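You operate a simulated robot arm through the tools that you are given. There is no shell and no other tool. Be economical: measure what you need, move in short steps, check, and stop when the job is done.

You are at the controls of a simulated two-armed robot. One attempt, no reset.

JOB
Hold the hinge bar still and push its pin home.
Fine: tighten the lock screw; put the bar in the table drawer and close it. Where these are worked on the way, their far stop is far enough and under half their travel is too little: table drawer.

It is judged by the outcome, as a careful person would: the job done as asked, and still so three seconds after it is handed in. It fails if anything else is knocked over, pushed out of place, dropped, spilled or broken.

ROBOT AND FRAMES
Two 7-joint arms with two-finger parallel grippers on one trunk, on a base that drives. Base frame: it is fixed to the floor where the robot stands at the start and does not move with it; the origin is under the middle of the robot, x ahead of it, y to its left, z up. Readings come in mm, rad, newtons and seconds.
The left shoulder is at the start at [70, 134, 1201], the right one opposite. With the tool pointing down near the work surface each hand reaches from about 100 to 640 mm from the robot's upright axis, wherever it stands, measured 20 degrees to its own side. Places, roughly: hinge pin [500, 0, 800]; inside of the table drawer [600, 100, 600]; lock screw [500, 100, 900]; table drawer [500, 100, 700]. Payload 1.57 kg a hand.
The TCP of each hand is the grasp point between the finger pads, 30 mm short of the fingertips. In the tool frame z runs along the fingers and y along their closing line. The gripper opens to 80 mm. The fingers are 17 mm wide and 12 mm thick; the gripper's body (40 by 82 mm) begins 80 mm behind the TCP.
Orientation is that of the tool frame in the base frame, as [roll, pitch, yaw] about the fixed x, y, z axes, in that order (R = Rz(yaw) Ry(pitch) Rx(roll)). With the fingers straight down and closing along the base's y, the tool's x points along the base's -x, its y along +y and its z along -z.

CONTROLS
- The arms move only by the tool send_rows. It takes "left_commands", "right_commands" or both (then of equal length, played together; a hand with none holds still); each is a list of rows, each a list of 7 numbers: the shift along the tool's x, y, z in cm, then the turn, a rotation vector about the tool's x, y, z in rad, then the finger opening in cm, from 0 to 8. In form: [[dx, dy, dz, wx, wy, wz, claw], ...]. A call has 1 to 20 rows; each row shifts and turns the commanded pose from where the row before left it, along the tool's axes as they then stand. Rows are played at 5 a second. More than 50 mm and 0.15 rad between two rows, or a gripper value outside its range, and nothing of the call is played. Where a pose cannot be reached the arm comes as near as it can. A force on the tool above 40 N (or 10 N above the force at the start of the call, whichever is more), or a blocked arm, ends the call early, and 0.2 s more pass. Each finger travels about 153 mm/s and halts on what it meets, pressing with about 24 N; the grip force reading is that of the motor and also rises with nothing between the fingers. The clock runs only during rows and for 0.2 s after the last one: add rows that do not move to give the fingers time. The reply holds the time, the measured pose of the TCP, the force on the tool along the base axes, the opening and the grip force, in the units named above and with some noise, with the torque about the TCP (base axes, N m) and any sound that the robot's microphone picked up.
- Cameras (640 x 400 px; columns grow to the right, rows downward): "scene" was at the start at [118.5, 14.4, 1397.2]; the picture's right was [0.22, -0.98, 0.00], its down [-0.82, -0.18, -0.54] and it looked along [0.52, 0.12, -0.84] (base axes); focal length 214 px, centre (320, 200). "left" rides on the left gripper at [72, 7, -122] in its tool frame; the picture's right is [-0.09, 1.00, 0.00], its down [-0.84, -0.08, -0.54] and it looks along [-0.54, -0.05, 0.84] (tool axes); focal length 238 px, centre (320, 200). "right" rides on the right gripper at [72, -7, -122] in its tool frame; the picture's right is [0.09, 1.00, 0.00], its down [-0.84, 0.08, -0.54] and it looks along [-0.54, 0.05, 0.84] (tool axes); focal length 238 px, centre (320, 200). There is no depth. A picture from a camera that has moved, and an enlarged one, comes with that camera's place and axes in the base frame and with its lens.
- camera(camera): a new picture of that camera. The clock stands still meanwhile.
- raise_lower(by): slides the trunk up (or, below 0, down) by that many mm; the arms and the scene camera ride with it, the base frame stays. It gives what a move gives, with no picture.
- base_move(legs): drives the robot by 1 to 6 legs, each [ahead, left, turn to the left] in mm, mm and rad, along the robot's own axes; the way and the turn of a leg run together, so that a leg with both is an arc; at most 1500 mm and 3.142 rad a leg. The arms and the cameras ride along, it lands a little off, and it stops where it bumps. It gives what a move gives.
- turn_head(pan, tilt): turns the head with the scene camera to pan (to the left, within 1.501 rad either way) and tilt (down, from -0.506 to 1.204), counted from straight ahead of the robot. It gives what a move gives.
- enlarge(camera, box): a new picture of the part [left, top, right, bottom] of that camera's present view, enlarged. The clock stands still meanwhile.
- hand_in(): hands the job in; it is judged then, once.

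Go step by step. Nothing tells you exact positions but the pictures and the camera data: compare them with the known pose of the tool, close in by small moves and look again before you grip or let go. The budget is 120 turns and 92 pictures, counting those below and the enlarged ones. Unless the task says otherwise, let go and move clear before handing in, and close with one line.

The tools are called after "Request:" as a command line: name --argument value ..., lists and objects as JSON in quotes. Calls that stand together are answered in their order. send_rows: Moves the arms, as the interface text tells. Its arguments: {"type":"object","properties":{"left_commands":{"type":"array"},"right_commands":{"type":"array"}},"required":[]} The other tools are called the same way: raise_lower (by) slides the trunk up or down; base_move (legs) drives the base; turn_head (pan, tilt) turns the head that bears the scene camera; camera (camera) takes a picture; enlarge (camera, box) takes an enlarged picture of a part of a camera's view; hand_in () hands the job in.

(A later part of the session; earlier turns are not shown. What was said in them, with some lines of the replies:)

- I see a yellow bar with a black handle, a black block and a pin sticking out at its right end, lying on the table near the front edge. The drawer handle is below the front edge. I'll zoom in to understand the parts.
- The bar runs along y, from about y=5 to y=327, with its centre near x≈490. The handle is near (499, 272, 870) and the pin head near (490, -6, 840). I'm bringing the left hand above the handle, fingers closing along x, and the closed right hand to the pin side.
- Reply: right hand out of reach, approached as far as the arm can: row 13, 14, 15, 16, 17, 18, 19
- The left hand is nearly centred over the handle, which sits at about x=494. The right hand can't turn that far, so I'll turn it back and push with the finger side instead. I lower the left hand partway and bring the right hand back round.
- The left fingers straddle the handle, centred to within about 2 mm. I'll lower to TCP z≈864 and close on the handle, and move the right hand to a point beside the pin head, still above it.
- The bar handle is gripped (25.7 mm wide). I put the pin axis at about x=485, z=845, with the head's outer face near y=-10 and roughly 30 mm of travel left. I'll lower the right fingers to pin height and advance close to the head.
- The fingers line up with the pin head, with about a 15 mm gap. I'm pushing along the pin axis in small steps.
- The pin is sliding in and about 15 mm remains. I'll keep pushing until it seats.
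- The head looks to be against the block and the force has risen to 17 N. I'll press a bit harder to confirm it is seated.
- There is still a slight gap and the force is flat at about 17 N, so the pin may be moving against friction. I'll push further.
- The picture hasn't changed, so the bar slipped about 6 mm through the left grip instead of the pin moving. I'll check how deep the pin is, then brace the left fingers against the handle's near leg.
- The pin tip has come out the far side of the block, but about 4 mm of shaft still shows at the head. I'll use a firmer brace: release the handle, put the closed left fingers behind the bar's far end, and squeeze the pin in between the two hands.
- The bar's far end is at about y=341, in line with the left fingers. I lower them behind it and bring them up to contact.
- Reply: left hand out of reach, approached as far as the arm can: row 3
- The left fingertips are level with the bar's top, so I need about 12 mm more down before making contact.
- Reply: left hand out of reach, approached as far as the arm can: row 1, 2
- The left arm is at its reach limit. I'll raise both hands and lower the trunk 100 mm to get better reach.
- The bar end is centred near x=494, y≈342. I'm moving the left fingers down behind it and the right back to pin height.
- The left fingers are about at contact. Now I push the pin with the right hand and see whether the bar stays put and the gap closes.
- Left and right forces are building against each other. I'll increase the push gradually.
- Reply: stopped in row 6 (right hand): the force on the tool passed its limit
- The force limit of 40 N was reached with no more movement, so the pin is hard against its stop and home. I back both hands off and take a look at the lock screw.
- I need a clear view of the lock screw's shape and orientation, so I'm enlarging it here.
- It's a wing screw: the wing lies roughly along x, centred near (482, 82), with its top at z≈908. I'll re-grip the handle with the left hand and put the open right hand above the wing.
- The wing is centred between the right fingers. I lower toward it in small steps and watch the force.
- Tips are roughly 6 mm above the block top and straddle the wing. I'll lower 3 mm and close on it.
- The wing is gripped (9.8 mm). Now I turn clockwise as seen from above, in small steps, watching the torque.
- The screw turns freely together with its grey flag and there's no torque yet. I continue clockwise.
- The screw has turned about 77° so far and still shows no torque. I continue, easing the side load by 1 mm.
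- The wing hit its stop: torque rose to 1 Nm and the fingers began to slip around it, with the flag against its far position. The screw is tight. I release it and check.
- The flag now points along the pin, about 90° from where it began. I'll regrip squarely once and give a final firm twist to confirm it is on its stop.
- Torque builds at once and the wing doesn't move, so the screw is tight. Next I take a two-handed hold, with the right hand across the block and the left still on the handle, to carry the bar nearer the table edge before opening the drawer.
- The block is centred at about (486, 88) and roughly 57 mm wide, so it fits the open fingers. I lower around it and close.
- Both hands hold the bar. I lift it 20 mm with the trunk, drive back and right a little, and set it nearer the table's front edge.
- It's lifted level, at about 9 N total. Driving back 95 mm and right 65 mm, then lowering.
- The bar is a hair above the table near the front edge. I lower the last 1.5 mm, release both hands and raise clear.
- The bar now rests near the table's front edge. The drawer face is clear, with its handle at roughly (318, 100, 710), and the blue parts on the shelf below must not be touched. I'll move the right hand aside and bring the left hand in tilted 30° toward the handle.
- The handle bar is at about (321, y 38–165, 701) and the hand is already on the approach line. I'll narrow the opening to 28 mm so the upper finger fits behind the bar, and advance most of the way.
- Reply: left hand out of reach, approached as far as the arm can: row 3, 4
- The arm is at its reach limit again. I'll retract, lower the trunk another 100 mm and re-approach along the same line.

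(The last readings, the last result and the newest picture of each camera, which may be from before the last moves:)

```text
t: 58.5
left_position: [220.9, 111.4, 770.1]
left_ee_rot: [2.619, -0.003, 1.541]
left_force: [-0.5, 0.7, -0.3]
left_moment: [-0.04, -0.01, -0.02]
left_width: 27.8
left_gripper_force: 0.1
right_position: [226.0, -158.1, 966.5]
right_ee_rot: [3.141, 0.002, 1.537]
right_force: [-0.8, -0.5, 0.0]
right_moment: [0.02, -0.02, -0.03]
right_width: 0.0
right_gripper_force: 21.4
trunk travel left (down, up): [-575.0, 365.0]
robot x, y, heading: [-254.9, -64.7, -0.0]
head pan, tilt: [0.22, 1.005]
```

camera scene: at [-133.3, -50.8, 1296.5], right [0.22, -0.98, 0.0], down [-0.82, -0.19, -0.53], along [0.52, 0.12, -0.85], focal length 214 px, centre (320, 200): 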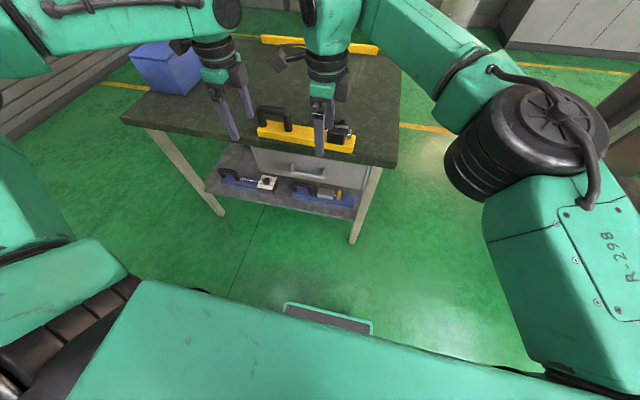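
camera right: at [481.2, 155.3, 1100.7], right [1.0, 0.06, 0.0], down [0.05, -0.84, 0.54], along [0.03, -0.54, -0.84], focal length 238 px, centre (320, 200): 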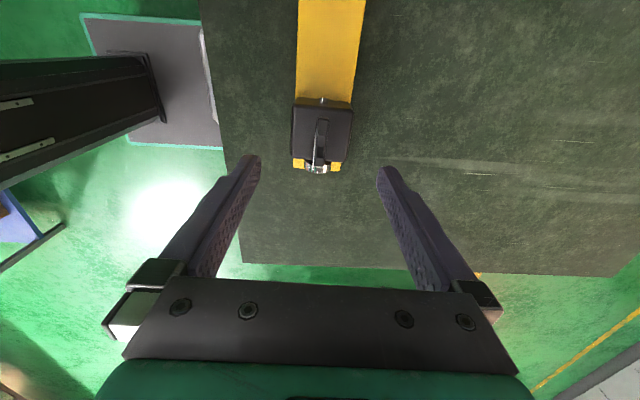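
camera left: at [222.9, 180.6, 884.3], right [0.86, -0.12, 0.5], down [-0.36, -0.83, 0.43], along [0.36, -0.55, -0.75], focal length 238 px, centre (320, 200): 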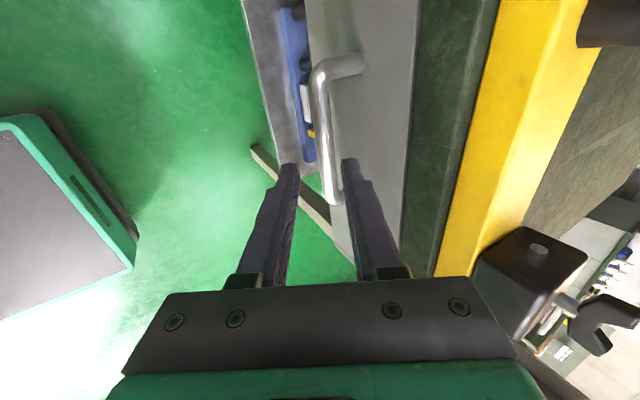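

Now I shift across onto the approach line and advance to just short of the handle.

Request:
send_rows --left_commands '[[0, 2.6, 0, 0, 0, 0, 2.8], [0, 2.6, 0, 0, 0, 0, 2.8], [-0.5, 0, 2.5, 0, 0, 0, 2.8], [0, 0, 2, 0, 0, 0, 2.8], [0, 0, 0, 0, 0, 0, 2.8]]'

Request:
camera --camera "left"

```text
t: 59.7
left_position: [289.4, 103.1, 755.9]
left_ee_rot: [2.615, -0.005, 1.541]
left_force: [0.4, -1.2, -0.2]
left_moment: [0.03, -0.02, 0.01]
left_width: 27.9
left_gripper_force: 0.1
right_position: [225.8, -157.3, 966.1]
right_ee_rot: [-3.14, 0.002, 1.538]
right_force: [0.3, 1.2, -0.2]
right_moment: [0.01, 0.03, -0.01]
right_width: 0.0
right_gripper_force: 21.7
trunk travel left (down, up): [-575.0, 365.0]
robot x, y, heading: [-249.9, -65.9, 0.004]
head pan, tilt: [0.22, 1.005]
```

```text
31 pictures are left
camera left: at [236.2, 177.0, 866.3], right [0.86, -0.12, 0.5], down [-0.36, -0.83, 0.43], along [0.36, -0.55, -0.75], focal length 238 px, centre (320, 200)
```

left: 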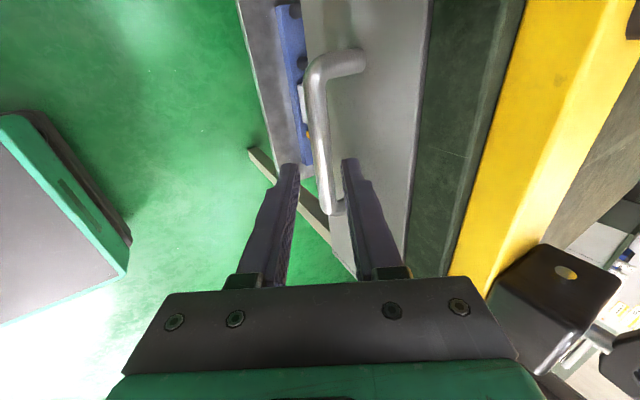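

The handle is centred between the fingertips. I advance about 45 mm and close on it.

Request:
send_rows --left_commands '[[0, 0, 1.5, 0, 0, 0, 2.8], [0, 0, 1.5, 0, 0, 0, 2.8], [0, 0, 1.3, 0, 0, 0, 2.8], [0, 0, 0, 0, 0, 0, 2.8]]'

Request:
camera --camera "left"

```text
t: 60.7
left_position: [309.4, 103.8, 719.0]
left_ee_rot: [2.617, -0.004, 1.541]
left_force: [-0.1, 0.5, -0.3]
left_moment: [0.0, 0.0, 0.01]
left_width: 28.0
left_gripper_force: 0.2
right_position: [225.3, -158.1, 966.2]
right_ee_rot: [-3.14, 0.0, 1.538]
right_force: [0.0, 0.7, 0.3]
right_moment: [-0.01, 0.02, 0.02]
right_width: 0.0
right_gripper_force: 21.9
trunk travel left (down, up): [-575.0, 365.0]
robot x, y, heading: [-253.3, -66.6, 0.008]
head pan, tilt: [0.22, 1.005]
```

```text
30 pictures are left
camera left: at [256.2, 177.4, 829.0], right [0.86, -0.12, 0.5], down [-0.36, -0.83, 0.43], along [0.36, -0.55, -0.75], focal length 238 px, centre (320, 200)
```

left: 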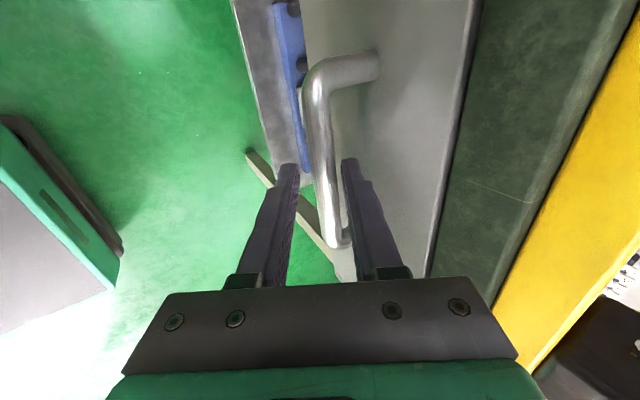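

The handle is between the pads, about 12–15 mm inside the tips. I close on it.

Request:
send_rows --left_commands '[[0, 0, 0.4, 0, 0, 0, 2.8], [0, 0, 0, 0, 0, 0, 1.5], [0, 0, 0, 0, 0, 0, 0], [0, 0, 0, 0, 0, 0, 0]]'

```text
t: 61.7
left_position: [312.2, 104.4, 714.9]
left_ee_rot: [2.618, -0.004, 1.542]
left_force: [1.7, -0.9, 2.8]
left_moment: [-0.29, -0.01, 0.55]
left_width: 15.9
left_gripper_force: 31.4
right_position: [225.4, -156.8, 966.6]
right_ee_rot: [3.141, 0.0, 1.538]
right_force: [-0.4, -0.4, 0.3]
right_moment: [-0.02, -0.03, -0.02]
right_width: 0.0
right_gripper_force: 21.4
trunk travel left (down, up): [-575.0, 365.0]
robot x, y, heading: [-254.3, -64.4, 0.002]
head pan, tilt: [0.22, 1.005]
```

The handle is gripped (15.9 mm). I pull the drawer by driving the base straight back, first 120 mm.

Request:
base_move --legs '[[-120, 0, 0]]'

Request:
camera --camera "scene"

```text
t: 62.9
left_position: [192.3, 103.7, 715.9]
left_ee_rot: [2.617, -0.003, 1.542]
left_force: [1.1, -1.3, 1.3]
left_moment: [-0.27, -0.16, 0.48]
left_width: 16.0
left_gripper_force: 31.6
right_position: [105.4, -156.8, 966.7]
right_ee_rot: [3.141, 0.003, 1.538]
right_force: [0.2, -0.5, -0.3]
right_moment: [0.04, -0.04, -0.01]
right_width: 0.2
right_gripper_force: 21.0
trunk travel left (down, up): [-575.0, 365.0]
robot x, y, heading: [-376.4, -64.5, 0.003]
head pan, tilt: [0.22, 1.005]
```

```text
29 pictures are left
camera scene: at [-255.3, -51.3, 1196.8], right [0.22, -0.98, 0.0], down [-0.82, -0.19, -0.54], along [0.52, 0.12, -0.84], focal length 214 px, centre (320, 200)
```

scene: 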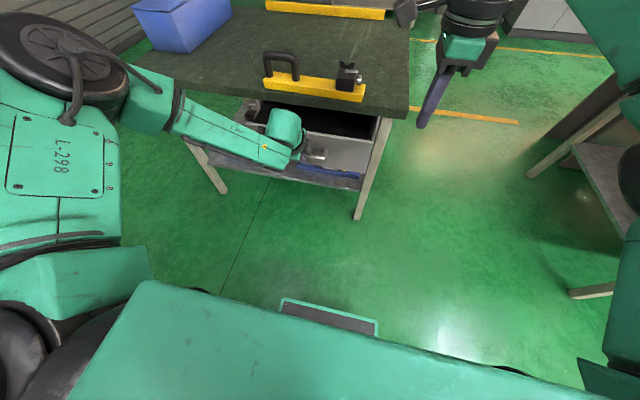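

The drawer slides open easily, with the bar undisturbed. I continue toward the stop.

Request:
base_move --legs '[[-70, 0, 0]]'

Request:
base_move --legs '[[-40, 0, 0]]'

Request:
camera --camera "scene"

```text
t: 63.9
left_position: [121.9, 102.6, 715.3]
left_ee_rot: [2.617, -0.003, 1.541]
left_force: [1.4, -0.7, -0.6]
left_moment: [-0.26, -0.14, 0.46]
left_width: 15.7
left_gripper_force: 31.7
right_position: [35.4, -158.0, 965.6]
right_ee_rot: [3.141, 0.002, 1.538]
right_force: [-0.3, -0.6, -0.1]
right_moment: [0.01, -0.01, 0.01]
right_width: 0.1
right_gripper_force: 21.4
trunk travel left (down, up): [-575.0, 365.0]
robot x, y, heading: [-442.6, -70.8, -0.001]
head pan, tilt: [0.22, 1.005]
```

```text
t: 64.8
left_position: [81.6, 103.4, 716.8]
left_ee_rot: [2.616, -0.004, 1.541]
left_force: [1.1, 0.6, -1.5]
left_moment: [-0.18, -0.16, 0.57]
left_width: 15.9
left_gripper_force: 31.1
right_position: [-3.1, -157.6, 966.6]
right_ee_rot: [3.141, 0.002, 1.537]
right_force: [-0.1, 0.1, -0.3]
right_moment: [0.02, -0.03, -0.02]
right_width: 0.1
right_gripper_force: 21.4
trunk travel left (down, up): [-575.0, 365.0]
robot x, y, heading: [-482.3, -68.2, 0.003]
head pan, tilt: [0.22, 1.005]
```

```text
28 pictures are left
camera scene: at [-365.3, -51.3, 1196.8], right [0.22, -0.98, 0.0], down [-0.82, -0.19, -0.54], along [0.52, 0.12, -0.84], focal length 214 px, centre (320, 200)
```

scene: 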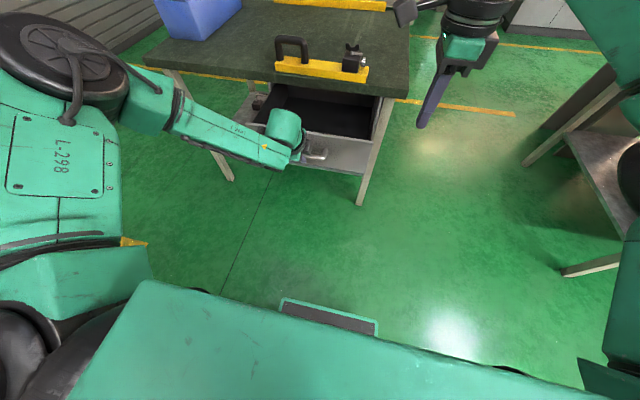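

The drawer is open about 230 mm, comfortably over half. I release the handle, back the hand out along its axis and look inside.

Request:
send_rows --left_commands '[[0, 0, 0, 0, 0, 0, 1.6], [0, 0, 0, 0, 0, 0, 2.8], [0, 0, 0, 0, 0, 0, 2.8], [0, 0, -2, 0, 0, 0, 2.8], [0, 0, -3, 0, 0, 0, 2.8], [0, 0, -3, 0, 0, 0, 2.8], [0, 0, -4, 0, 0, 0, 4], [0, 0, -4, 0, 0, 0, 7], [0, 0, 0, 0.131, 0, 0, 7], [0, 0, 0, 0.131, 0, 0, 7], [0, 0, 0, 0.131, 0, 0, 7], [0, 0, 0, 0.131, 0, 0, 7], [3, 0, -3, 0, 0, 0, 7], [3, 0, -3, 0, 0, 0, 7], [3, 0, -3, 0, 0, 0, 7], [3, 0, -3, 0, 0, 0, 7], [0, 0, 0, 0, 0, 0, 7]]'

Request:
camera --camera "scene"

Request:
enlarge --camera "scene" --box '[220, 60, 420, 220]'

```text
t: 68.4
left_position: [6.1, 223.2, 975.0]
left_ee_rot: [3.142, -0.004, 1.54]
left_force: [0.6, 0.8, 0.5]
left_moment: [-0.01, 0.01, 0.02]
left_width: 70.1
left_gripper_force: 0.1
right_position: [-2.0, -157.7, 965.4]
right_ee_rot: [3.14, 0.001, 1.538]
right_force: [-0.7, 1.2, 0.1]
right_moment: [-0.01, 0.0, 0.01]
right_width: 0.0
right_gripper_force: 20.9
trunk travel left (down, up): [-575.0, 365.0]
robot x, y, heading: [-482.2, -66.0, -0.001]
head pan, tilt: [0.22, 1.005]
```

```text
27 pictures are left
camera scene: at [-364.0, -51.8, 1196.6], right [0.22, -0.98, 0.0], down [-0.82, -0.19, -0.54], along [0.52, 0.12, -0.84], focal length 214 px, centre (320, 200)
```

scene: 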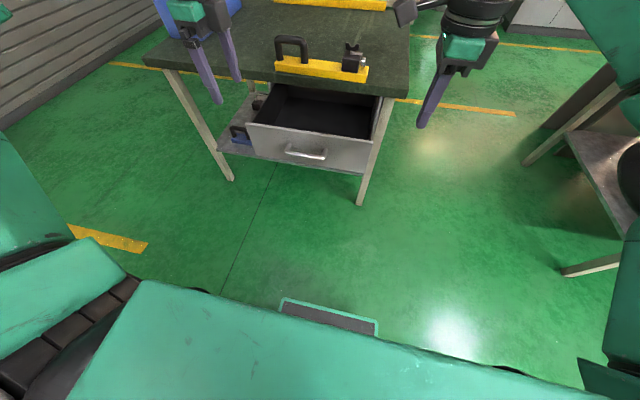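

```text
2.50 times, centred on (320, 140) of scene
camera zoom: at [-364.0, -51.8, 1196.6], right [0.22, -0.98, 0.0], down [-0.82, -0.19, -0.54], along [0.52, 0.12, -0.84], focal length 536 px, centre (320, 350)
```

zoom: 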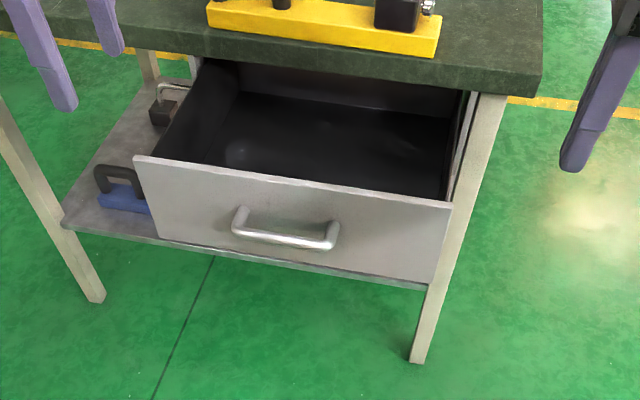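

The drawer is open, with its front top at z≈766 and its interior spanning about y -84 to 276. The bar spans y≈-48 to 275, so it needs to shift about 18 mm right when it goes in. I drive forward so both hands can reach the bar again, staying clear of the drawer.

Request:
base_move --legs '[[332, 66, 0]]'

Request:
camera --camera "scene"

```text
t: 70.6
left_position: [341.4, 288.6, 974.1]
left_ee_rot: [3.141, -0.004, 1.537]
left_force: [0.7, -0.1, 0.2]
left_moment: [0.0, 0.03, -0.01]
left_width: 69.8
left_gripper_force: 0.1
right_position: [330.8, -91.4, 965.4]
right_ee_rot: [-3.141, 0.002, 1.536]
right_force: [-0.2, -1.1, -0.2]
right_moment: [0.0, 0.01, 0.01]
right_width: 0.0
right_gripper_force: 20.9
trunk travel left (down, up): [-575.0, 365.0]
robot x, y, heading: [-147.6, -0.9, -0.003]
head pan, tilt: [0.22, 1.005]
```

```text
25 pictures are left
camera scene: at [-29.6, 14.4, 1196.7], right [0.22, -0.98, 0.0], down [-0.82, -0.18, -0.54], along [0.52, 0.12, -0.84], focal length 214 px, centre (320, 200)
```

scene: 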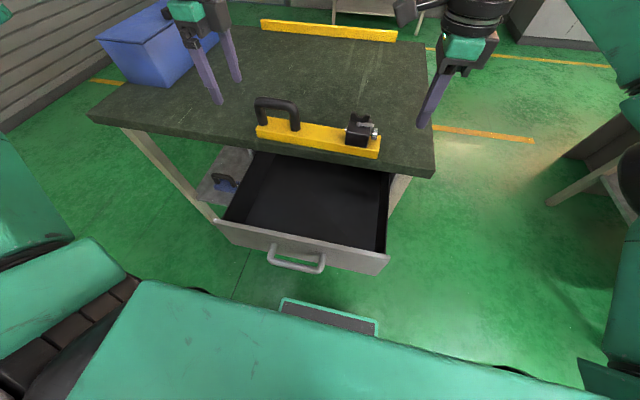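

Clear view and clear of the drawer. Both hands go back above their bar grips, right over the block and left over the handle.

Request:
send_rows --left_commands '[[-1.7, 1.5, 0, 0, 0, 0, 8], [-1.7, 1.5, 0, 0, 0, 0, 8], [-1.7, 1.5, 0, 0, 0, 0, 8], [-1.7, 1.6, 0, 0, 0, 0, 8], [0, 0, 2, 0, 0, 0, 8], [0, 0, 0, 0, 0, 0, 8]]' --right_commands '[[0, 2, -1, 0, 0, 0, 4], [2.8, 1, -1, 0, 0, 0, 8], [2.8, 1, 0, 0, 0, 0, 8], [2.8, 1, 0, 0, 0, 0, 8], [2.8, 0.95, 0, 0, 0, 0, 8], [0, 0, 0, 0, 0, 0, 8]]'

Request:
camera --camera "left"

Request:
camera --camera "right"

```text
t: 72.0
left_position: [396.1, 219.2, 951.1]
left_ee_rot: [-3.139, -0.005, 1.54]
left_force: [-0.3, -0.1, 1.0]
left_moment: [0.02, 0.04, 0.0]
left_width: 80.1
left_gripper_force: 0.1
left hand out of reach, approached as far as the arm can: row 4
right_position: [381.5, 5.5, 982.4]
right_ee_rot: [3.14, -0.001, 1.536]
right_force: [0.2, 0.8, -0.2]
right_moment: [0.01, -0.01, 0.0]
right_width: 79.8
right_gripper_force: 0.1
right hand out of reach, approached as far as the arm can: row 5
trunk travel left (down, up): [-575.0, 365.0]
robot x, y, heading: [-149.7, 2.6, 0.001]
head pan, tilt: [0.22, 1.005]
```

```text
24 pictures are left
camera left: at [405.2, 290.7, 1074.1], right [0.99, -0.12, 0.0], down [-0.1, -0.84, 0.54], along [-0.07, -0.53, -0.84], focal length 238 px, centre (320, 200)
```

left: 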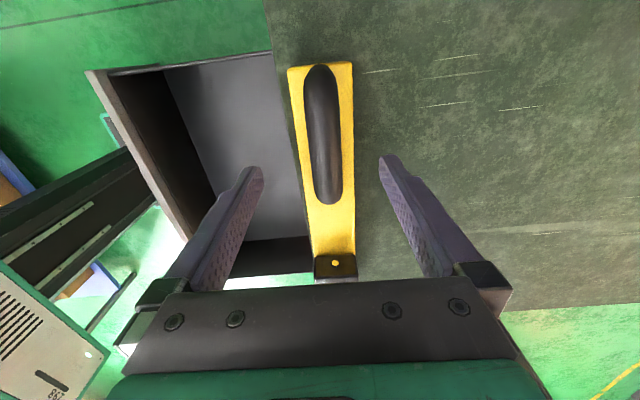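

```text
23 pictures are left
camera right: at [379.1, 77.3, 1104.3], right [1.0, 0.06, 0.0], down [0.05, -0.84, 0.54], along [0.03, -0.54, -0.84], focal length 238 px, centre (320, 200)
```

right: 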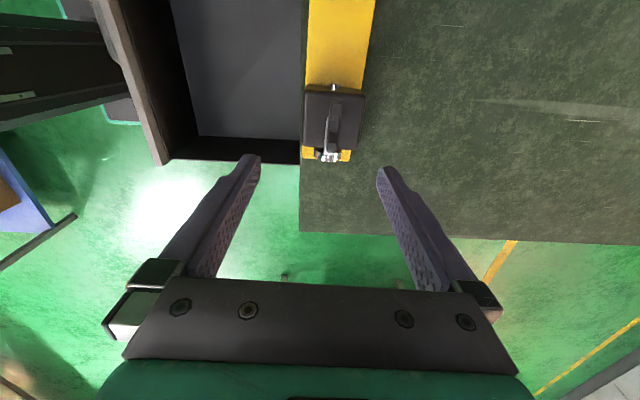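

Slightly out of reach. I drive 35 mm further forward, which still leaves the drawer over 200 mm ahead of the robot's axis.

Request:
base_move --legs '[[35, 0, 0]]'

Request:
send_rows --left_commands '[[0, -1, 0, 0, 0, 0, 8], [0, -1, 0, 0, 0, 0, 8], [0, 0, 0, 0, 0, 0, 8]]' --right_commands '[[0.7, -1, 0, 0, 0, 0, 8], [0.8, -0.8, 0, 0, 0, 0, 8], [0, 0, 0, 0, 0, 0, 8]]'

```text
t: 72.9
left_position: [429.7, 220.4, 952.7]
left_ee_rot: [3.14, -0.003, 1.537]
left_force: [-0.4, -0.3, 0.6]
left_moment: [-0.03, 0.03, 0.03]
left_width: 80.1
left_gripper_force: 0.0
right_position: [415.2, 6.2, 983.2]
right_ee_rot: [3.138, 0.002, 1.532]
right_force: [0.1, 0.6, 0.5]
right_moment: [-0.01, -0.02, 0.02]
right_width: 80.0
right_gripper_force: 0.0
trunk travel left (down, up): [-575.0, 365.0]
robot x, y, heading: [-112.2, 2.5, -0.005]
head pan, tilt: [0.22, 1.005]
```

```text
t: 73.7
left_position: [410.5, 220.8, 951.3]
left_ee_rot: [3.141, -0.005, 1.537]
left_force: [0.6, 0.1, -0.6]
left_moment: [0.01, -0.02, 0.0]
left_width: 80.2
left_gripper_force: 0.1
right_position: [398.4, 20.9, 982.1]
right_ee_rot: [3.14, -0.001, 1.535]
right_force: [-0.1, -0.5, 0.1]
right_moment: [0.03, 0.01, 0.01]
right_width: 80.1
right_gripper_force: 0.1
trunk travel left (down, up): [-575.0, 365.0]
robot x, y, heading: [-112.8, -0.6, -0.003]
head pan, tilt: [0.22, 1.005]
```

Now I correct laterally and descend onto the handle and block.

Request:
send_rows --left_commands '[[0, -0.95, 0, 0, 0, 0, 8], [0, 0, 2.2, 0, 0, 0, 8], [0, 0, 2.2, 0, 0, 0, 8], [0, 0, 2.2, 0, 0, 0, 8], [0, 0, 1.9, 0, 0, 0, 8], [0, 0, 0, 0, 0, 0, 8]]' --right_commands '[[0, -0.45, 0, 0, 0, 0, 8], [0, 0, 3, 0, 0, 0, 8], [0, 0, 3, 0, 0, 0, 8], [0, 0, 3, 0, 0, 0, 8], [0, 0, 2.5, 0, 0, 0, 8], [0, 0, 0, 0, 0, 0, 8]]'

Request:
enlarge --camera "scene" --box '[200, 50, 420, 200]'

```text
t: 75.1
left_position: [400.0, 219.9, 866.8]
left_ee_rot: [3.142, -0.003, 1.539]
left_force: [-0.3, 0.2, 0.3]
left_moment: [-0.04, -0.02, 0.02]
left_width: 80.1
left_gripper_force: 0.0
right_position: [393.1, 21.0, 868.2]
right_ee_rot: [3.14, 0.0, 1.534]
right_force: [0.0, -0.9, -0.4]
right_moment: [0.01, -0.01, 0.03]
right_width: 80.1
right_gripper_force: 0.1
trunk travel left (down, up): [-575.0, 365.0]
robot x, y, heading: [-111.6, -1.1, -0.001]
head pan, tilt: [0.22, 1.005]
```

```text
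2.67 times, centred on (310, 125) of scene
camera zoom: at [4.7, 14.5, 1196.7], right [0.22, -0.98, 0.0], down [-0.82, -0.18, -0.54], along [0.52, 0.12, -0.84], focal length 572 px, centre (347, 400)
```

zoom: 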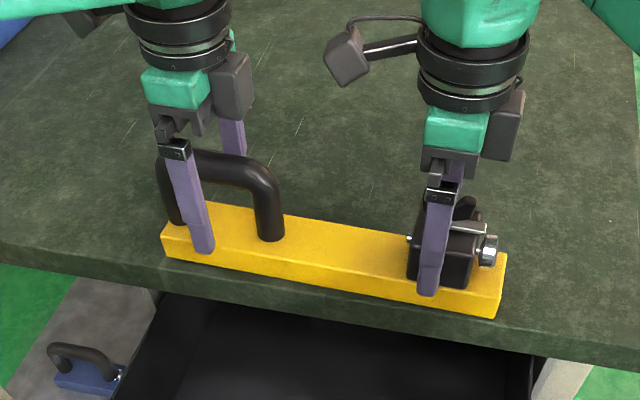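

Both grippers are in place. I close both, then lift 40 mm with the trunk.

Request:
send_rows --left_commands '[[0, 0, 0, 0, 0, 0, 5], [0, 0, 0, 0, 0, 0, 2], [0, 0, 0, 0, 0, 0, 0], [0, 0, 0, 0, 0, 0, 0]]' --right_commands '[[0, 0, 0, 0, 0, 0, 7], [0, 0, 0, 0, 0, 0, 5], [0, 0, 0, 0, 0, 0, 4], [0, 0, 0, 0, 0, 0, 4]]'

Request:
raise_lower --by 40

```text
t: 76.1
left_position: [401.2, 220.4, 866.5]
left_ee_rot: [-3.141, -0.002, 1.539]
left_force: [-4.4, 0.7, 1.2]
left_moment: [0.06, -0.08, -0.1]
left_width: 25.8
left_gripper_force: 24.0
right_position: [393.9, 19.7, 866.9]
right_ee_rot: [3.139, 0.001, 1.534]
right_force: [3.2, -0.3, 0.3]
right_moment: [0.04, 0.08, -0.27]
right_width: 60.0
right_gripper_force: 23.8
trunk travel left (down, up): [-575.0, 365.0]
robot x, y, heading: [-114.4, 0.4, -0.001]
head pan, tilt: [0.22, 1.005]
```

```text
t: 76.9
left_position: [402.4, 222.1, 904.3]
left_ee_rot: [-3.139, -0.003, 1.538]
left_force: [-3.2, 0.1, -3.5]
left_moment: [-0.07, -0.06, -0.15]
left_width: 25.4
left_gripper_force: 23.4
right_position: [394.6, 21.4, 905.5]
right_ee_rot: [-3.14, 0.002, 1.536]
right_force: [3.0, -0.6, -5.9]
right_moment: [-0.01, 0.04, -0.36]
right_width: 59.7
right_gripper_force: 23.4
trunk travel left (down, up): [-615.0, 325.0]
robot x, y, heading: [-113.1, -0.6, 0.002]
head pan, tilt: [0.22, 1.005]
```

The bar is lifted level. I drive back 152 mm and right 14 mm to bring it over the drawer opening.

Request:
base_move --legs '[[-152, -14, 0]]'

Request:
camera --camera "scene"

Request:
camera --camera "right"

Request:
camera --camera "left"

```text
t: 78.3
left_position: [248.6, 208.3, 906.0]
left_ee_rot: [-3.14, -0.004, 1.541]
left_force: [-1.5, 2.6, -3.2]
left_moment: [-0.03, -0.02, -0.11]
left_width: 25.7
left_gripper_force: 24.0
right_position: [243.0, 10.2, 907.0]
right_ee_rot: [3.141, 0.001, 1.538]
right_force: [1.4, -1.2, -5.8]
right_moment: [-0.04, 0.01, -0.23]
right_width: 59.9
right_gripper_force: 24.4
trunk travel left (down, up): [-615.0, 325.0]
robot x, y, heading: [-263.2, -11.4, 0.005]
head pan, tilt: [0.22, 1.005]
```

```text
21 pictures are left
camera scene: at [-145.7, 1.3, 1236.4], right [0.22, -0.98, 0.0], down [-0.82, -0.19, -0.53], along [0.52, 0.12, -0.85], focal length 214 px, centre (320, 200)
```

scene: 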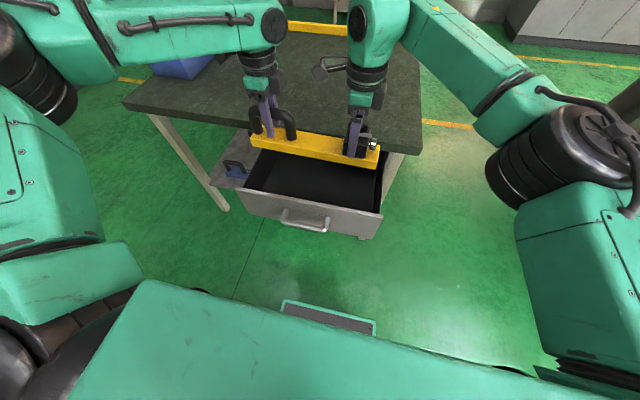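

```text
20 pictures are left
camera right: at [238.5, 81.9, 1028.2], right [1.0, 0.06, 0.0], down [0.05, -0.84, 0.54], along [0.03, -0.54, -0.84], focal length 238 px, centre (320, 200)
```

right: 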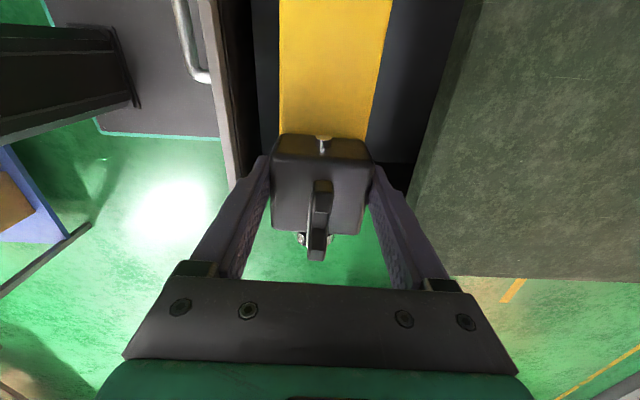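

```text
19 pictures are left
camera left: at [257.3, 280.5, 1028.3], right [0.99, -0.12, 0.0], down [-0.1, -0.84, 0.54], along [-0.07, -0.54, -0.84], focal length 238 px, centre (320, 200)
```

left: 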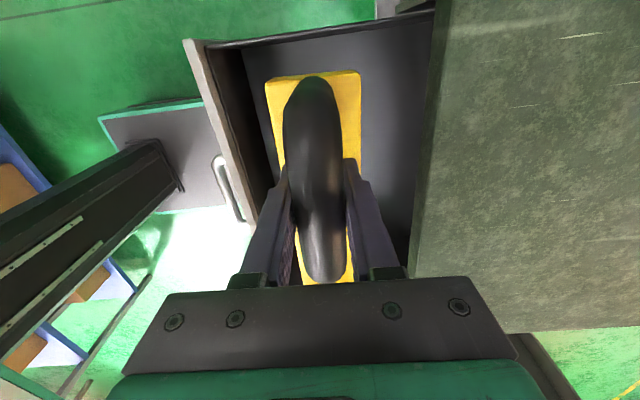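

The bar hangs over the open drawer with about 25 mm clear at each end and clear of the table edge. I lower it 140 mm with the trunk.

Request:
raise_lower --by -140

Request:
camera --camera "scene"

Request:
camera --camera "right"

Request:
camera --camera "left"

```text
t: 80.0
left_position: [248.1, 208.6, 765.1]
left_ee_rot: [-3.141, -0.004, 1.54]
left_force: [-1.4, -0.9, -4.1]
left_moment: [0.07, -0.05, -0.07]
left_width: 25.6
left_gripper_force: 24.4
right_position: [241.3, 9.1, 767.1]
right_ee_rot: [-3.142, 0.001, 1.537]
right_force: [0.1, 0.4, -4.6]
right_moment: [-0.13, 0.02, 0.02]
right_width: 59.7
right_gripper_force: 23.7
trunk travel left (down, up): [-475.0, 465.0]
robot x, y, heading: [-264.7, -13.1, 0.006]
head pan, tilt: [0.22, 1.005]
```

```text
18 pictures are left
camera scene: at [-147.1, 1.1, 1096.6], right [0.22, -0.98, 0.0], down [-0.82, -0.19, -0.53], along [0.52, 0.12, -0.85], focal length 214 px, centre (320, 200)
```

scene: 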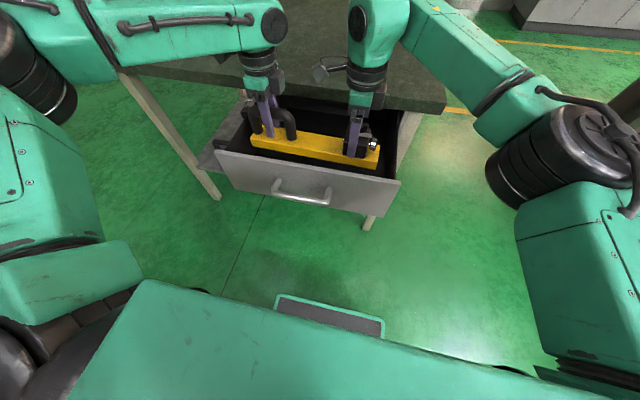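

```text
17 pictures are left
camera right: at [237.4, 81.7, 888.8], right [1.0, 0.06, 0.0], down [0.05, -0.84, 0.54], along [0.03, -0.54, -0.84], focal length 238 px, centre (320, 200)
```

right: 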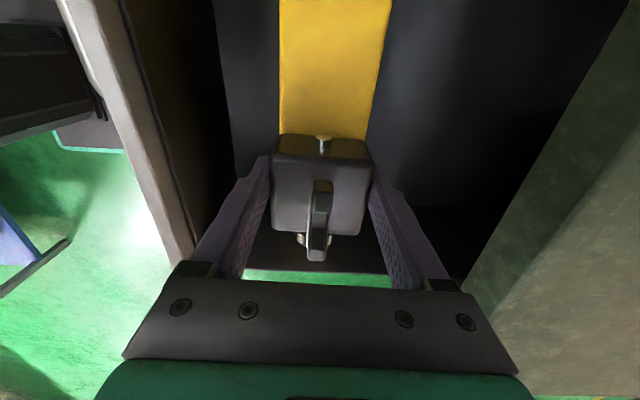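

```text
16 pictures are left
camera left: at [256.2, 280.3, 888.9], right [0.99, -0.12, 0.0], down [-0.1, -0.84, 0.54], along [-0.07, -0.54, -0.84], focal length 238 px, centre (320, 200)
```

left: 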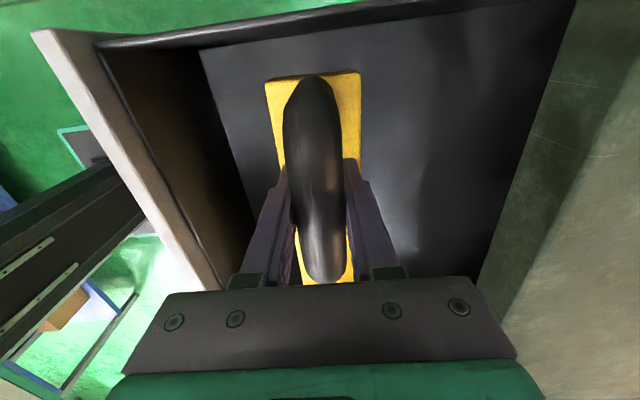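

It's entering cleanly. I lower a further 48 mm, then creep down to contact.

Request:
raise_lower --by -48

Request:
raise_lower --by -5

Request:
raise_lower --by -4

```text
t: 80.9
left_position: [247.2, 208.6, 717.0]
left_ee_rot: [-3.14, -0.003, 1.542]
left_force: [0.8, 0.2, -3.3]
left_moment: [0.14, 0.0, -0.11]
left_width: 25.7
left_gripper_force: 24.2
right_position: [239.8, 9.7, 719.5]
right_ee_rot: [3.141, 0.002, 1.538]
right_force: [0.5, 0.5, -4.9]
right_moment: [-0.16, 0.01, -0.01]
right_width: 59.7
right_gripper_force: 24.5
trunk travel left (down, up): [-427.0, 513.0]
robot x, y, heading: [-261.9, -13.8, 0.007]
head pan, tilt: [0.22, 1.005]
```

```text
t: 81.4
left_position: [247.6, 208.7, 713.9]
left_ee_rot: [-3.139, -0.004, 1.54]
left_force: [-0.2, -0.5, -3.3]
left_moment: [0.08, 0.0, -0.06]
left_width: 26.0
left_gripper_force: 23.5
right_position: [240.7, 9.6, 713.1]
right_ee_rot: [-3.141, 0.0, 1.537]
right_force: [0.0, 1.1, -5.1]
right_moment: [-0.14, 0.01, -0.03]
right_width: 59.7
right_gripper_force: 24.0
trunk travel left (down, up): [-422.0, 518.0]
robot x, y, heading: [-267.1, -9.1, 0.002]
head pan, tilt: [0.22, 1.005]
```

```text
t: 82.0
left_position: [247.3, 209.2, 707.8]
left_ee_rot: [-3.139, -0.004, 1.541]
left_force: [-1.1, -1.0, -3.6]
left_moment: [-0.04, -0.03, -0.09]
left_width: 25.4
left_gripper_force: 23.8
right_position: [240.5, 9.2, 709.2]
right_ee_rot: [-3.141, 0.0, 1.536]
right_force: [0.9, 1.1, -3.9]
right_moment: [-0.03, 0.0, -0.06]
right_width: 59.8
right_gripper_force: 24.1
trunk travel left (down, up): [-418.0, 522.0]
robot x, y, heading: [-268.0, -13.9, 0.0]
head pan, tilt: [0.22, 1.005]
```

No contact yet, so I keep creeping down.

Request:
raise_lower --by -4

Request:
raise_lower --by -4

Request:
enlarge --camera "left" --box '[180, 20, 440, 200]'

```text
t: 82.5
left_position: [246.8, 209.9, 704.6]
left_ee_rot: [-3.138, -0.003, 1.541]
left_force: [-0.3, -0.8, -3.5]
left_moment: [-0.04, -0.06, -0.12]
left_width: 25.7
left_gripper_force: 24.2
right_position: [240.9, 9.8, 705.0]
right_ee_rot: [-3.14, 0.0, 1.536]
right_force: [1.3, 1.3, -5.7]
right_moment: [-0.01, -0.02, -0.07]
right_width: 59.8
right_gripper_force: 24.3
trunk travel left (down, up): [-414.0, 526.0]
robot x, y, heading: [-266.9, -14.5, 0.0]
head pan, tilt: [0.22, 1.005]
```

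```text
t: 83.0
left_position: [247.8, 209.7, 701.9]
left_ee_rot: [-3.139, -0.005, 1.541]
left_force: [-0.9, -0.2, -3.2]
left_moment: [-0.12, -0.02, -0.07]
left_width: 25.8
left_gripper_force: 24.2
right_position: [241.7, 9.1, 701.0]
right_ee_rot: [3.141, 0.0, 1.537]
right_force: [0.9, 0.3, -5.3]
right_moment: [0.06, 0.02, -0.1]
right_width: 59.9
right_gripper_force: 23.9
trunk travel left (down, up): [-410.0, 530.0]
robot x, y, heading: [-268.5, -15.7, 0.004]
head pan, tilt: [0.22, 1.005]
```

```text
2.22 times, centred on (310, 110) of left
camera zoom: at [256.2, 280.3, 823.8], right [0.99, -0.12, 0.0], down [-0.1, -0.84, 0.54], along [-0.07, -0.54, -0.84], focal length 530 px, centre (342, 400)
```

zoom: 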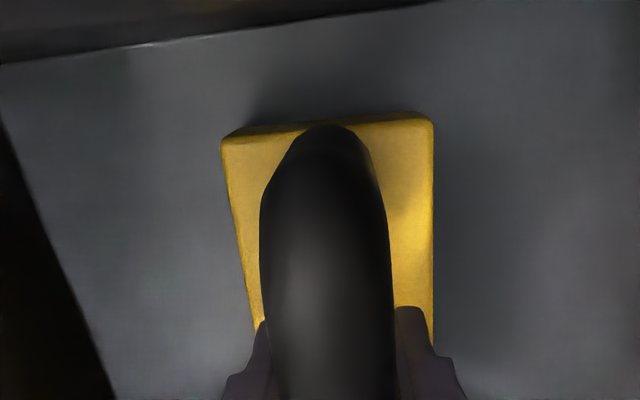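

Very close to the floor, judging from the contact shadow. I continue in small steps.

Request:
raise_lower --by -3

Request:
raise_lower --by -3

```text
t: 83.5
left_position: [248.0, 209.7, 697.8]
left_ee_rot: [-3.141, -0.004, 1.539]
left_force: [-1.2, -0.8, -4.2]
left_moment: [-0.07, -0.01, -0.09]
left_width: 25.6
left_gripper_force: 24.2
right_position: [241.7, 8.8, 698.8]
right_ee_rot: [3.141, -0.001, 1.538]
right_force: [0.6, 0.0, -4.7]
right_moment: [0.05, 0.01, -0.09]
right_width: 59.7
right_gripper_force: 23.5
trunk travel left (down, up): [-407.0, 533.0]
robot x, y, heading: [-267.3, -15.6, 0.008]
head pan, tilt: [0.22, 1.005]
```

```text
t: 84.0
left_position: [247.7, 209.1, 696.6]
left_ee_rot: [3.139, -0.004, 1.543]
left_force: [-0.5, 0.7, 4.0]
left_moment: [0.09, 0.02, -0.1]
left_width: 25.4
left_gripper_force: 23.8
right_position: [240.0, 8.2, 696.9]
right_ee_rot: [3.137, -0.001, 1.538]
right_force: [3.4, 0.6, 2.3]
right_moment: [-0.59, 0.35, -0.09]
right_width: 60.0
right_gripper_force: 23.6
trunk travel left (down, up): [-404.0, 536.0]
robot x, y, heading: [-263.2, -16.5, 0.002]
head pan, tilt: [0.22, 1.005]
```

The drawer floor is touched, since the vertical forces have reversed. I release both hands and raise straight up.

Request:
send_rows --left_commands '[[0, 0, 0, 0, 0, 0, 2], [0, 0, 0, 0, 0, 0, 4], [0, 0, 0, 0, 0, 0, 6], [0, 0, 0, 0, 0, 0, 6], [0, 0, -2, 0, 0, 0, 6], [0, 0, -2, 0, 0, 0, 6], [0, 0, -3, 0, 0, 0, 6], [0, 0, -3, 0, 0, 0, 6], [0, 0, -3, 0, 0, 0, 6], [0, 0, -3, 0, 0, 0, 6], [0, 0, 0, 0, 0, 0, 6]]' --right_commands '[[0, 0, 0, 0, 0, 0, 6], [0, 0, 0, 0, 0, 0, 7], [0, 0, 0, 0, 0, 0, 7.6], [0, 0, 0, 0, 0, 0, 7.6], [0, 0, -2, 0, 0, 0, 7.6], [0, 0, -2, 0, 0, 0, 7.6], [0, 0, -3, 0, 0, 0, 7.6], [0, 0, -3, 0, 0, 0, 7.6], [0, 0, -3, 0, 0, 0, 7.6], [0, 0, -3, 0, 0, 0, 7.6], [0, 0, 0, 0, 0, 0, 7.6]]'

Request:
raise_lower --by 100

Request:
camera --camera "scene"

```text
t: 86.5
left_position: [246.3, 207.4, 855.3]
left_ee_rot: [-3.14, -0.004, 1.543]
left_force: [-0.3, -0.6, 0.2]
left_moment: [0.01, 0.0, 0.01]
left_width: 60.0
left_gripper_force: 0.1
right_position: [241.1, 9.0, 846.1]
right_ee_rot: [3.141, 0.0, 1.54]
right_force: [0.4, 0.0, 0.2]
right_moment: [-0.05, 0.0, 0.0]
right_width: 75.9
right_gripper_force: 0.1
right hand out of reach, approached as far as the arm can: row 10
trunk travel left (down, up): [-404.0, 536.0]
robot x, y, heading: [-265.8, -14.0, 0.008]
head pan, tilt: [0.22, 1.005]
```

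```text
t: 87.8
left_position: [246.8, 208.2, 954.7]
left_ee_rot: [-3.141, -0.004, 1.543]
left_force: [0.2, 0.4, 0.5]
left_moment: [0.01, 0.03, -0.05]
left_width: 60.1
left_gripper_force: 0.0
right_position: [240.1, 8.1, 946.2]
right_ee_rot: [3.138, -0.001, 1.539]
right_force: [0.0, 0.8, 0.3]
right_moment: [0.0, -0.02, -0.01]
right_width: 76.0
right_gripper_force: 0.0
trunk travel left (down, up): [-504.0, 436.0]
robot x, y, heading: [-270.6, -13.1, 0.008]
head pan, tilt: [0.22, 1.005]
```

```text
14 pictures are left
camera scene: at [-147.8, 1.0, 1125.6], right [0.22, -0.98, 0.0], down [-0.82, -0.19, -0.54], along [0.52, 0.12, -0.84], focal length 214 px, centre (320, 200)
```

scene: 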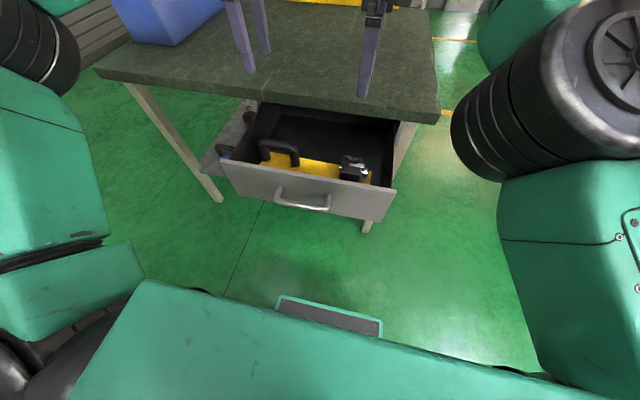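

The bar lies flat in the drawer, below the rim. I drive back 200 mm, move the right hand aside, and set the left hand up at the same tilted handle approach.

Request:
base_move --legs '[[-200, 0, 0]]'

Request:
send_rows --right_commands '[[-4, 0, -1, 0, 0, 0, 7], [-4, 0, -1, 0, 0, 0, 4], [-4, 0, 0, 0, 0, 0, 0], [-4, 0, 0, 0, 0, 0, 0], [0, 0, 0, 0, 0, 0, 0], [0, 0, 0, 0, 0, 0, 0], [0, 0, 0, 0, 0, 0, 0], [0, 0, 0, 0, 0, 0, 0], [0, 0, 0, 0, 0, 0, 0], [0, 0, 0, 0, 0, 0, 0], [0, 0, 0, 0, 0, 0, 0]]' --left_commands '[[0, 0, 0, 0, 0, 0, 6], [0, 0, 0, 0, 0, 0, 6], [-2.6, -0.18, 4, 0, 0, 0, 2.8], [-2.6, -0.18, 4, 0, 0, 0, 2.8], [-2.6, -0.18, 4, 0, 0, 0, 2.8], [-2.6, -0.18, 4, 0, 0, 0, 2.8], [0, 0, 0, -0.131, 0, 0, 2.8], [0, 0, 0, -0.131, 0, 0, 2.8], [0, 0, 0, -0.131, 0, 0, 2.8], [0, 0, 0, -0.131, 0, 0, 2.8], [0, 0, 0, 0, 0, 0, 2.8]]'

Request:
camera --camera "left"

```text
t: 89.4
left_position: [48.4, 207.8, 955.2]
left_ee_rot: [3.141, -0.004, 1.542]
left_force: [-0.3, 0.5, -0.2]
left_moment: [-0.04, -0.01, 0.01]
left_width: 59.9
left_gripper_force: 0.1
right_position: [43.3, 6.9, 946.0]
right_ee_rot: [3.14, 0.001, 1.538]
right_force: [-0.8, -0.1, 0.7]
right_moment: [0.0, -0.01, -0.02]
right_width: 75.8
right_gripper_force: 0.1
trunk travel left (down, up): [-504.0, 436.0]
robot x, y, heading: [-464.3, -19.1, 0.001]
head pan, tilt: [0.22, 1.005]
```

```text
t: 91.8
left_position: [37.5, 103.2, 794.5]
left_ee_rot: [2.616, -0.003, 1.542]
left_force: [0.7, 0.1, 1.0]
left_moment: [-0.02, 0.0, 0.0]
left_width: 28.0
left_gripper_force: 0.0
right_position: [37.8, -151.6, 962.2]
right_ee_rot: [3.138, 0.0, 1.538]
right_force: [-0.4, 0.0, -0.9]
right_moment: [0.02, 0.0, 0.01]
right_width: 0.1
right_gripper_force: 21.7
trunk travel left (down, up): [-504.0, 436.0]
robot x, y, heading: [-461.4, -14.0, 0.004]
head pan, tilt: [0.22, 1.005]
```

```text
13 pictures are left
camera left: at [-15.4, 175.7, 904.6], right [0.86, -0.12, 0.5], down [-0.36, -0.83, 0.43], along [0.36, -0.55, -0.75], focal length 238 px, centre (320, 200)
```

left: 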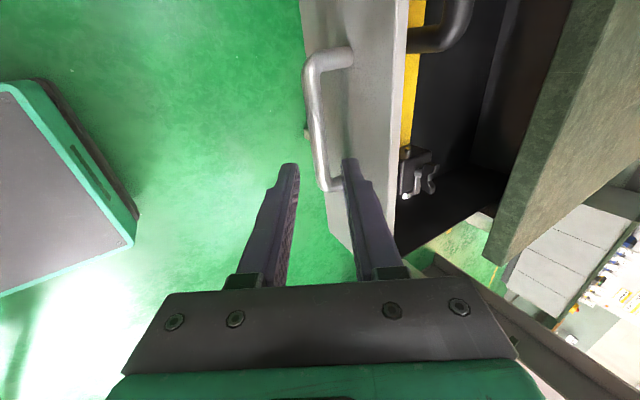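

The geometry matches the earlier approach. I advance about 88 mm and close on the handle.

Request:
send_rows --left_commands '[[0, 0, 2, 0, 0, 0, 2.8], [0, 0, 2, 0, 0, 0, 2.8], [0, 0, 2, 0, 0, 0, 2.8], [0, 0, 1.5, 0, 0, 0, 2.8], [0, 0, 1.3, 0, 0, 0, 2.8], [0, 0, 0, 0, 0, 0, 2.8], [0, 0, 0, 0, 0, 0, 1.5], [0, 0, 0, 0, 0, 0, 0], [0, 0, 0, 0, 0, 0, 0]]'

```text
t: 93.8
left_position: [82.5, 101.0, 718.3]
left_ee_rot: [2.619, -0.005, 1.542]
left_force: [-1.2, -0.8, -2.5]
left_moment: [-0.22, 0.02, 0.54]
left_width: 16.1
left_gripper_force: 31.6
right_position: [37.1, -151.3, 963.1]
right_ee_rot: [3.139, 0.0, 1.537]
right_force: [-0.6, 0.0, 0.9]
right_moment: [0.03, 0.0, -0.02]
right_width: 0.0
right_gripper_force: 21.3
trunk travel left (down, up): [-504.0, 436.0]
robot x, y, heading: [-466.1, -15.0, -0.002]
head pan, tilt: [0.22, 1.005]
```

The handle is gripped. I drive forward gently to push the drawer in, first 90 mm, then check that the bar clears under the table.

Request:
base_move --legs '[[90, 0, 0]]'

Request:
enlarge --camera "scene" --box '[200, 40, 440, 220]'

```text
t: 94.9
left_position: [171.8, 101.6, 718.9]
left_ee_rot: [2.618, -0.004, 1.541]
left_force: [-1.5, -2.8, -1.1]
left_moment: [-0.48, 0.13, 0.39]
left_width: 16.1
left_gripper_force: 31.5
right_position: [126.6, -151.7, 963.7]
right_ee_rot: [3.14, 0.002, 1.539]
right_force: [0.4, 0.3, 0.0]
right_moment: [0.01, 0.0, -0.04]
right_width: 0.0
right_gripper_force: 21.8
trunk travel left (down, up): [-504.0, 436.0]
robot x, y, heading: [-372.6, -13.2, 0.005]
head pan, tilt: [0.22, 1.005]
```

```text
2.22 times, centred on (320, 130) of scene
camera zoom: at [-255.1, 0.3, 1125.6], right [0.22, -0.98, 0.0], down [-0.82, -0.19, -0.53], along [0.52, 0.12, -0.85], focal length 477 px, centre (320, 356)
```

zoom: 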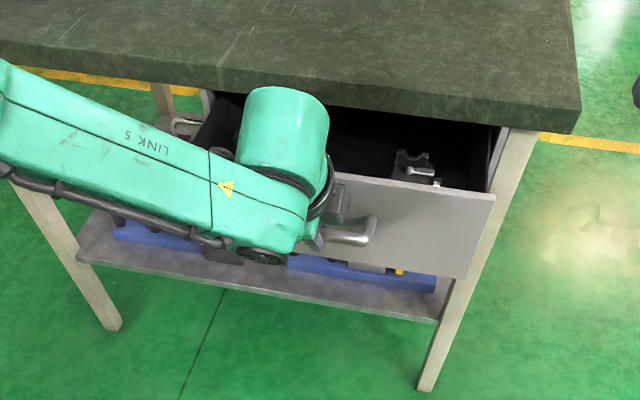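

It's closing smoothly and the wing sits below the rim. I continue 70 mm, then the remainder.

Request:
base_move --legs '[[70, 0, 0]]'

Request:
base_move --legs '[[60, 0, 0]]'

```text
t: 95.9
left_position: [240.9, 102.6, 719.5]
left_ee_rot: [2.618, -0.005, 1.542]
left_force: [-1.4, -2.7, -0.8]
left_moment: [-0.41, 0.17, 0.39]
left_width: 16.2
left_gripper_force: 31.7
right_position: [196.3, -149.9, 963.4]
right_ee_rot: [3.14, 0.001, 1.539]
right_force: [-0.3, 0.8, 0.0]
right_moment: [0.0, -0.01, -0.03]
right_width: 0.1
right_gripper_force: 22.0
trunk travel left (down, up): [-504.0, 436.0]
robot x, y, heading: [-302.2, -15.3, 0.004]
head pan, tilt: [0.22, 1.005]
```

```text
t: 96.8
left_position: [301.9, 101.9, 720.1]
left_ee_rot: [2.617, -0.003, 1.542]
left_force: [-0.6, -0.3, 0.0]
left_moment: [-0.21, 0.18, 0.52]
left_width: 16.0
left_gripper_force: 31.3
right_position: [256.3, -149.4, 963.7]
right_ee_rot: [3.141, 0.0, 1.538]
right_force: [0.7, 0.1, -0.4]
right_moment: [0.01, -0.02, 0.02]
right_width: 0.1
right_gripper_force: 21.8
trunk travel left (down, up): [-504.0, 436.0]
robot x, y, heading: [-243.9, -15.7, 0.006]
head pan, tilt: [0.22, 1.005]
```

About 10 mm remain. I finish with small arm pushes in +x until the drawer reaches its stop.

Request:
send_rows --left_commands '[[0, 0.26, 0.15, 0, 0, 0, 0], [0, 0.26, 0.15, 0, 0, 0, 0], [0, 0.26, 0.15, 0, 0, 0, 0], [0, 0.26, 0.15, 0, 0, 0, 0], [0, 0.17, 0.1, 0, 0, 0, 0], [0, 0, 0, 0, 0, 0, 0]]'

Request:
camera --camera "left"

```text
t: 98.2
left_position: [312.3, 102.0, 719.1]
left_ee_rot: [2.616, -0.001, 1.542]
left_force: [-11.8, 0.3, -5.1]
left_moment: [-0.26, 0.2, 0.44]
left_width: 16.0
left_gripper_force: 31.6
right_position: [252.9, -149.6, 965.1]
right_ee_rot: [3.138, -0.002, 1.538]
right_force: [-0.2, -0.4, 0.3]
right_moment: [0.01, 0.0, 0.0]
right_width: 0.0
right_gripper_force: 21.5
trunk travel left (down, up): [-504.0, 436.0]
robot x, y, heading: [-244.9, -14.5, 0.006]
head pan, tilt: [0.22, 1.005]
```

```text
11 pictures are left
camera left: at [259.8, 175.2, 829.0], right [0.86, -0.12, 0.5], down [-0.36, -0.83, 0.43], along [0.36, -0.55, -0.75], focal length 238 px, centre (320, 200)
```

left: 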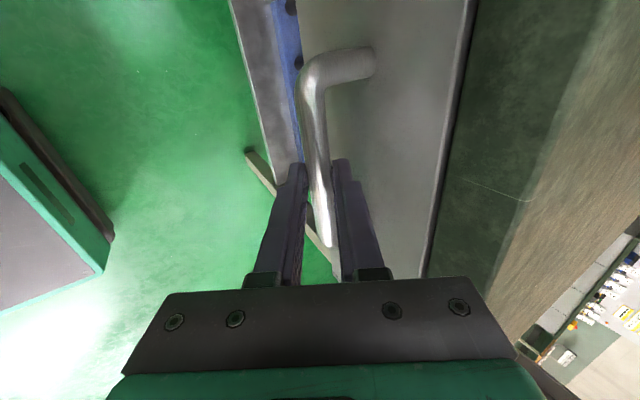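

The drawer is at its stop: there's a reaction of about 12 N and the hand is at the same x as when it was closed originally. I release the handle, back out along the tool axis, drive away and check.

Request:
send_rows --left_commands '[[0, 0, 0, 0, 0, 0, 1.6], [0, 0, 0, 0, 0, 0, 2.8], [0, 0, 0, 0, 0, 0, 2.8], [0, 0, -2, 0, 0, 0, 2.8], [0, 0, -3, 0, 0, 0, 2.8], [0, 0, -4, 0, 0, 0, 2.8], [0, 0, -4, 0, 0, 0, 2.8], [0, 0, -4, 0, 0, 0, 2.8], [0, 0, 0, 0, 0, 0, 2.8]]'

Request:
base_move --legs '[[-150, 0, 0]]'

Request:
camera --camera "scene"

```text
t: 100.2
left_position: [228.8, 104.2, 866.5]
left_ee_rot: [2.618, 0.001, 1.54]
left_force: [-0.3, 0.0, 0.2]
left_moment: [0.02, 0.0, 0.01]
left_width: 27.9
left_gripper_force: 0.0
right_position: [256.8, -150.3, 963.5]
right_ee_rot: [3.14, 0.0, 1.538]
right_force: [0.5, 0.0, -0.6]
right_moment: [0.01, 0.0, -0.05]
right_width: 0.0
right_gripper_force: 21.4
trunk travel left (down, up): [-504.0, 436.0]
robot x, y, heading: [-249.8, -14.1, 0.001]
head pan, tilt: [0.22, 1.005]
```

```text
t: 101.6
left_position: [79.1, 104.2, 866.8]
left_ee_rot: [2.616, -0.003, 1.543]
left_force: [-0.5, 0.2, 0.0]
left_moment: [0.03, 0.01, 0.0]
left_width: 28.0
left_gripper_force: 0.1
right_position: [105.7, -149.3, 964.0]
right_ee_rot: [3.14, 0.002, 1.537]
right_force: [-0.5, -0.8, -0.9]
right_moment: [0.01, -0.03, -0.01]
right_width: 0.2
right_gripper_force: 21.0
trunk travel left (down, up): [-504.0, 436.0]
robot x, y, heading: [-392.4, -17.0, 0.002]
head pan, tilt: [0.22, 1.005]
```

```text
10 pictures are left
camera scene: at [-276.3, 0.5, 1125.7], right [0.22, -0.98, 0.0], down [-0.82, -0.19, -0.54], along [0.52, 0.12, -0.84], focal length 214 px, centre (320, 200)
```

scene: 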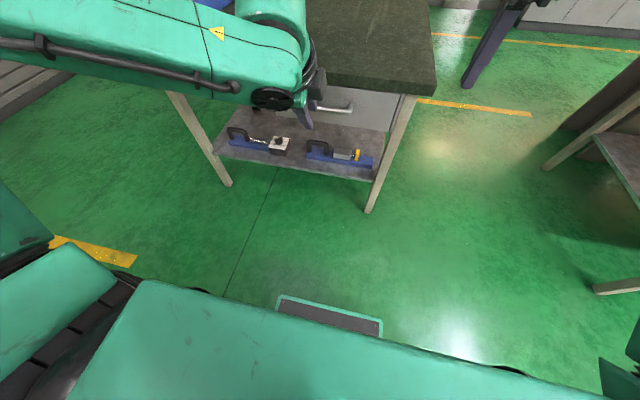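

The hands are clear and the shelf items are undisturbed. One last close look at the drawer front.

Request:
enlarge --camera "scene" --box '[300, 70, 430, 150]'

```text
4.92 times, centred on (365, 110) of scene
camera zoom: at [-276.3, 0.5, 1125.7], right [0.22, -0.98, 0.0], down [-0.82, -0.19, -0.54], along [0.52, 0.12, -0.84], focal length 1056 px, centre (98, 643)
```

zoom: 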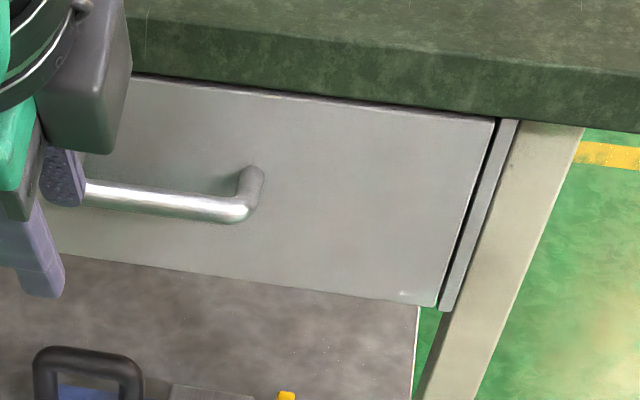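

The drawer front sits fully closed under the table top, with the bar inside. Handing in.

Request:
hand_in

```text
The job is handed in.
```

The pin is pushed in to its stop, the lock screw is tight, and the bar is in the closed table drawer. Two notes: about 4 mm of pin shaft still shows at that stop, and the bar slid several millimetres along the table while I was pushing the pin.
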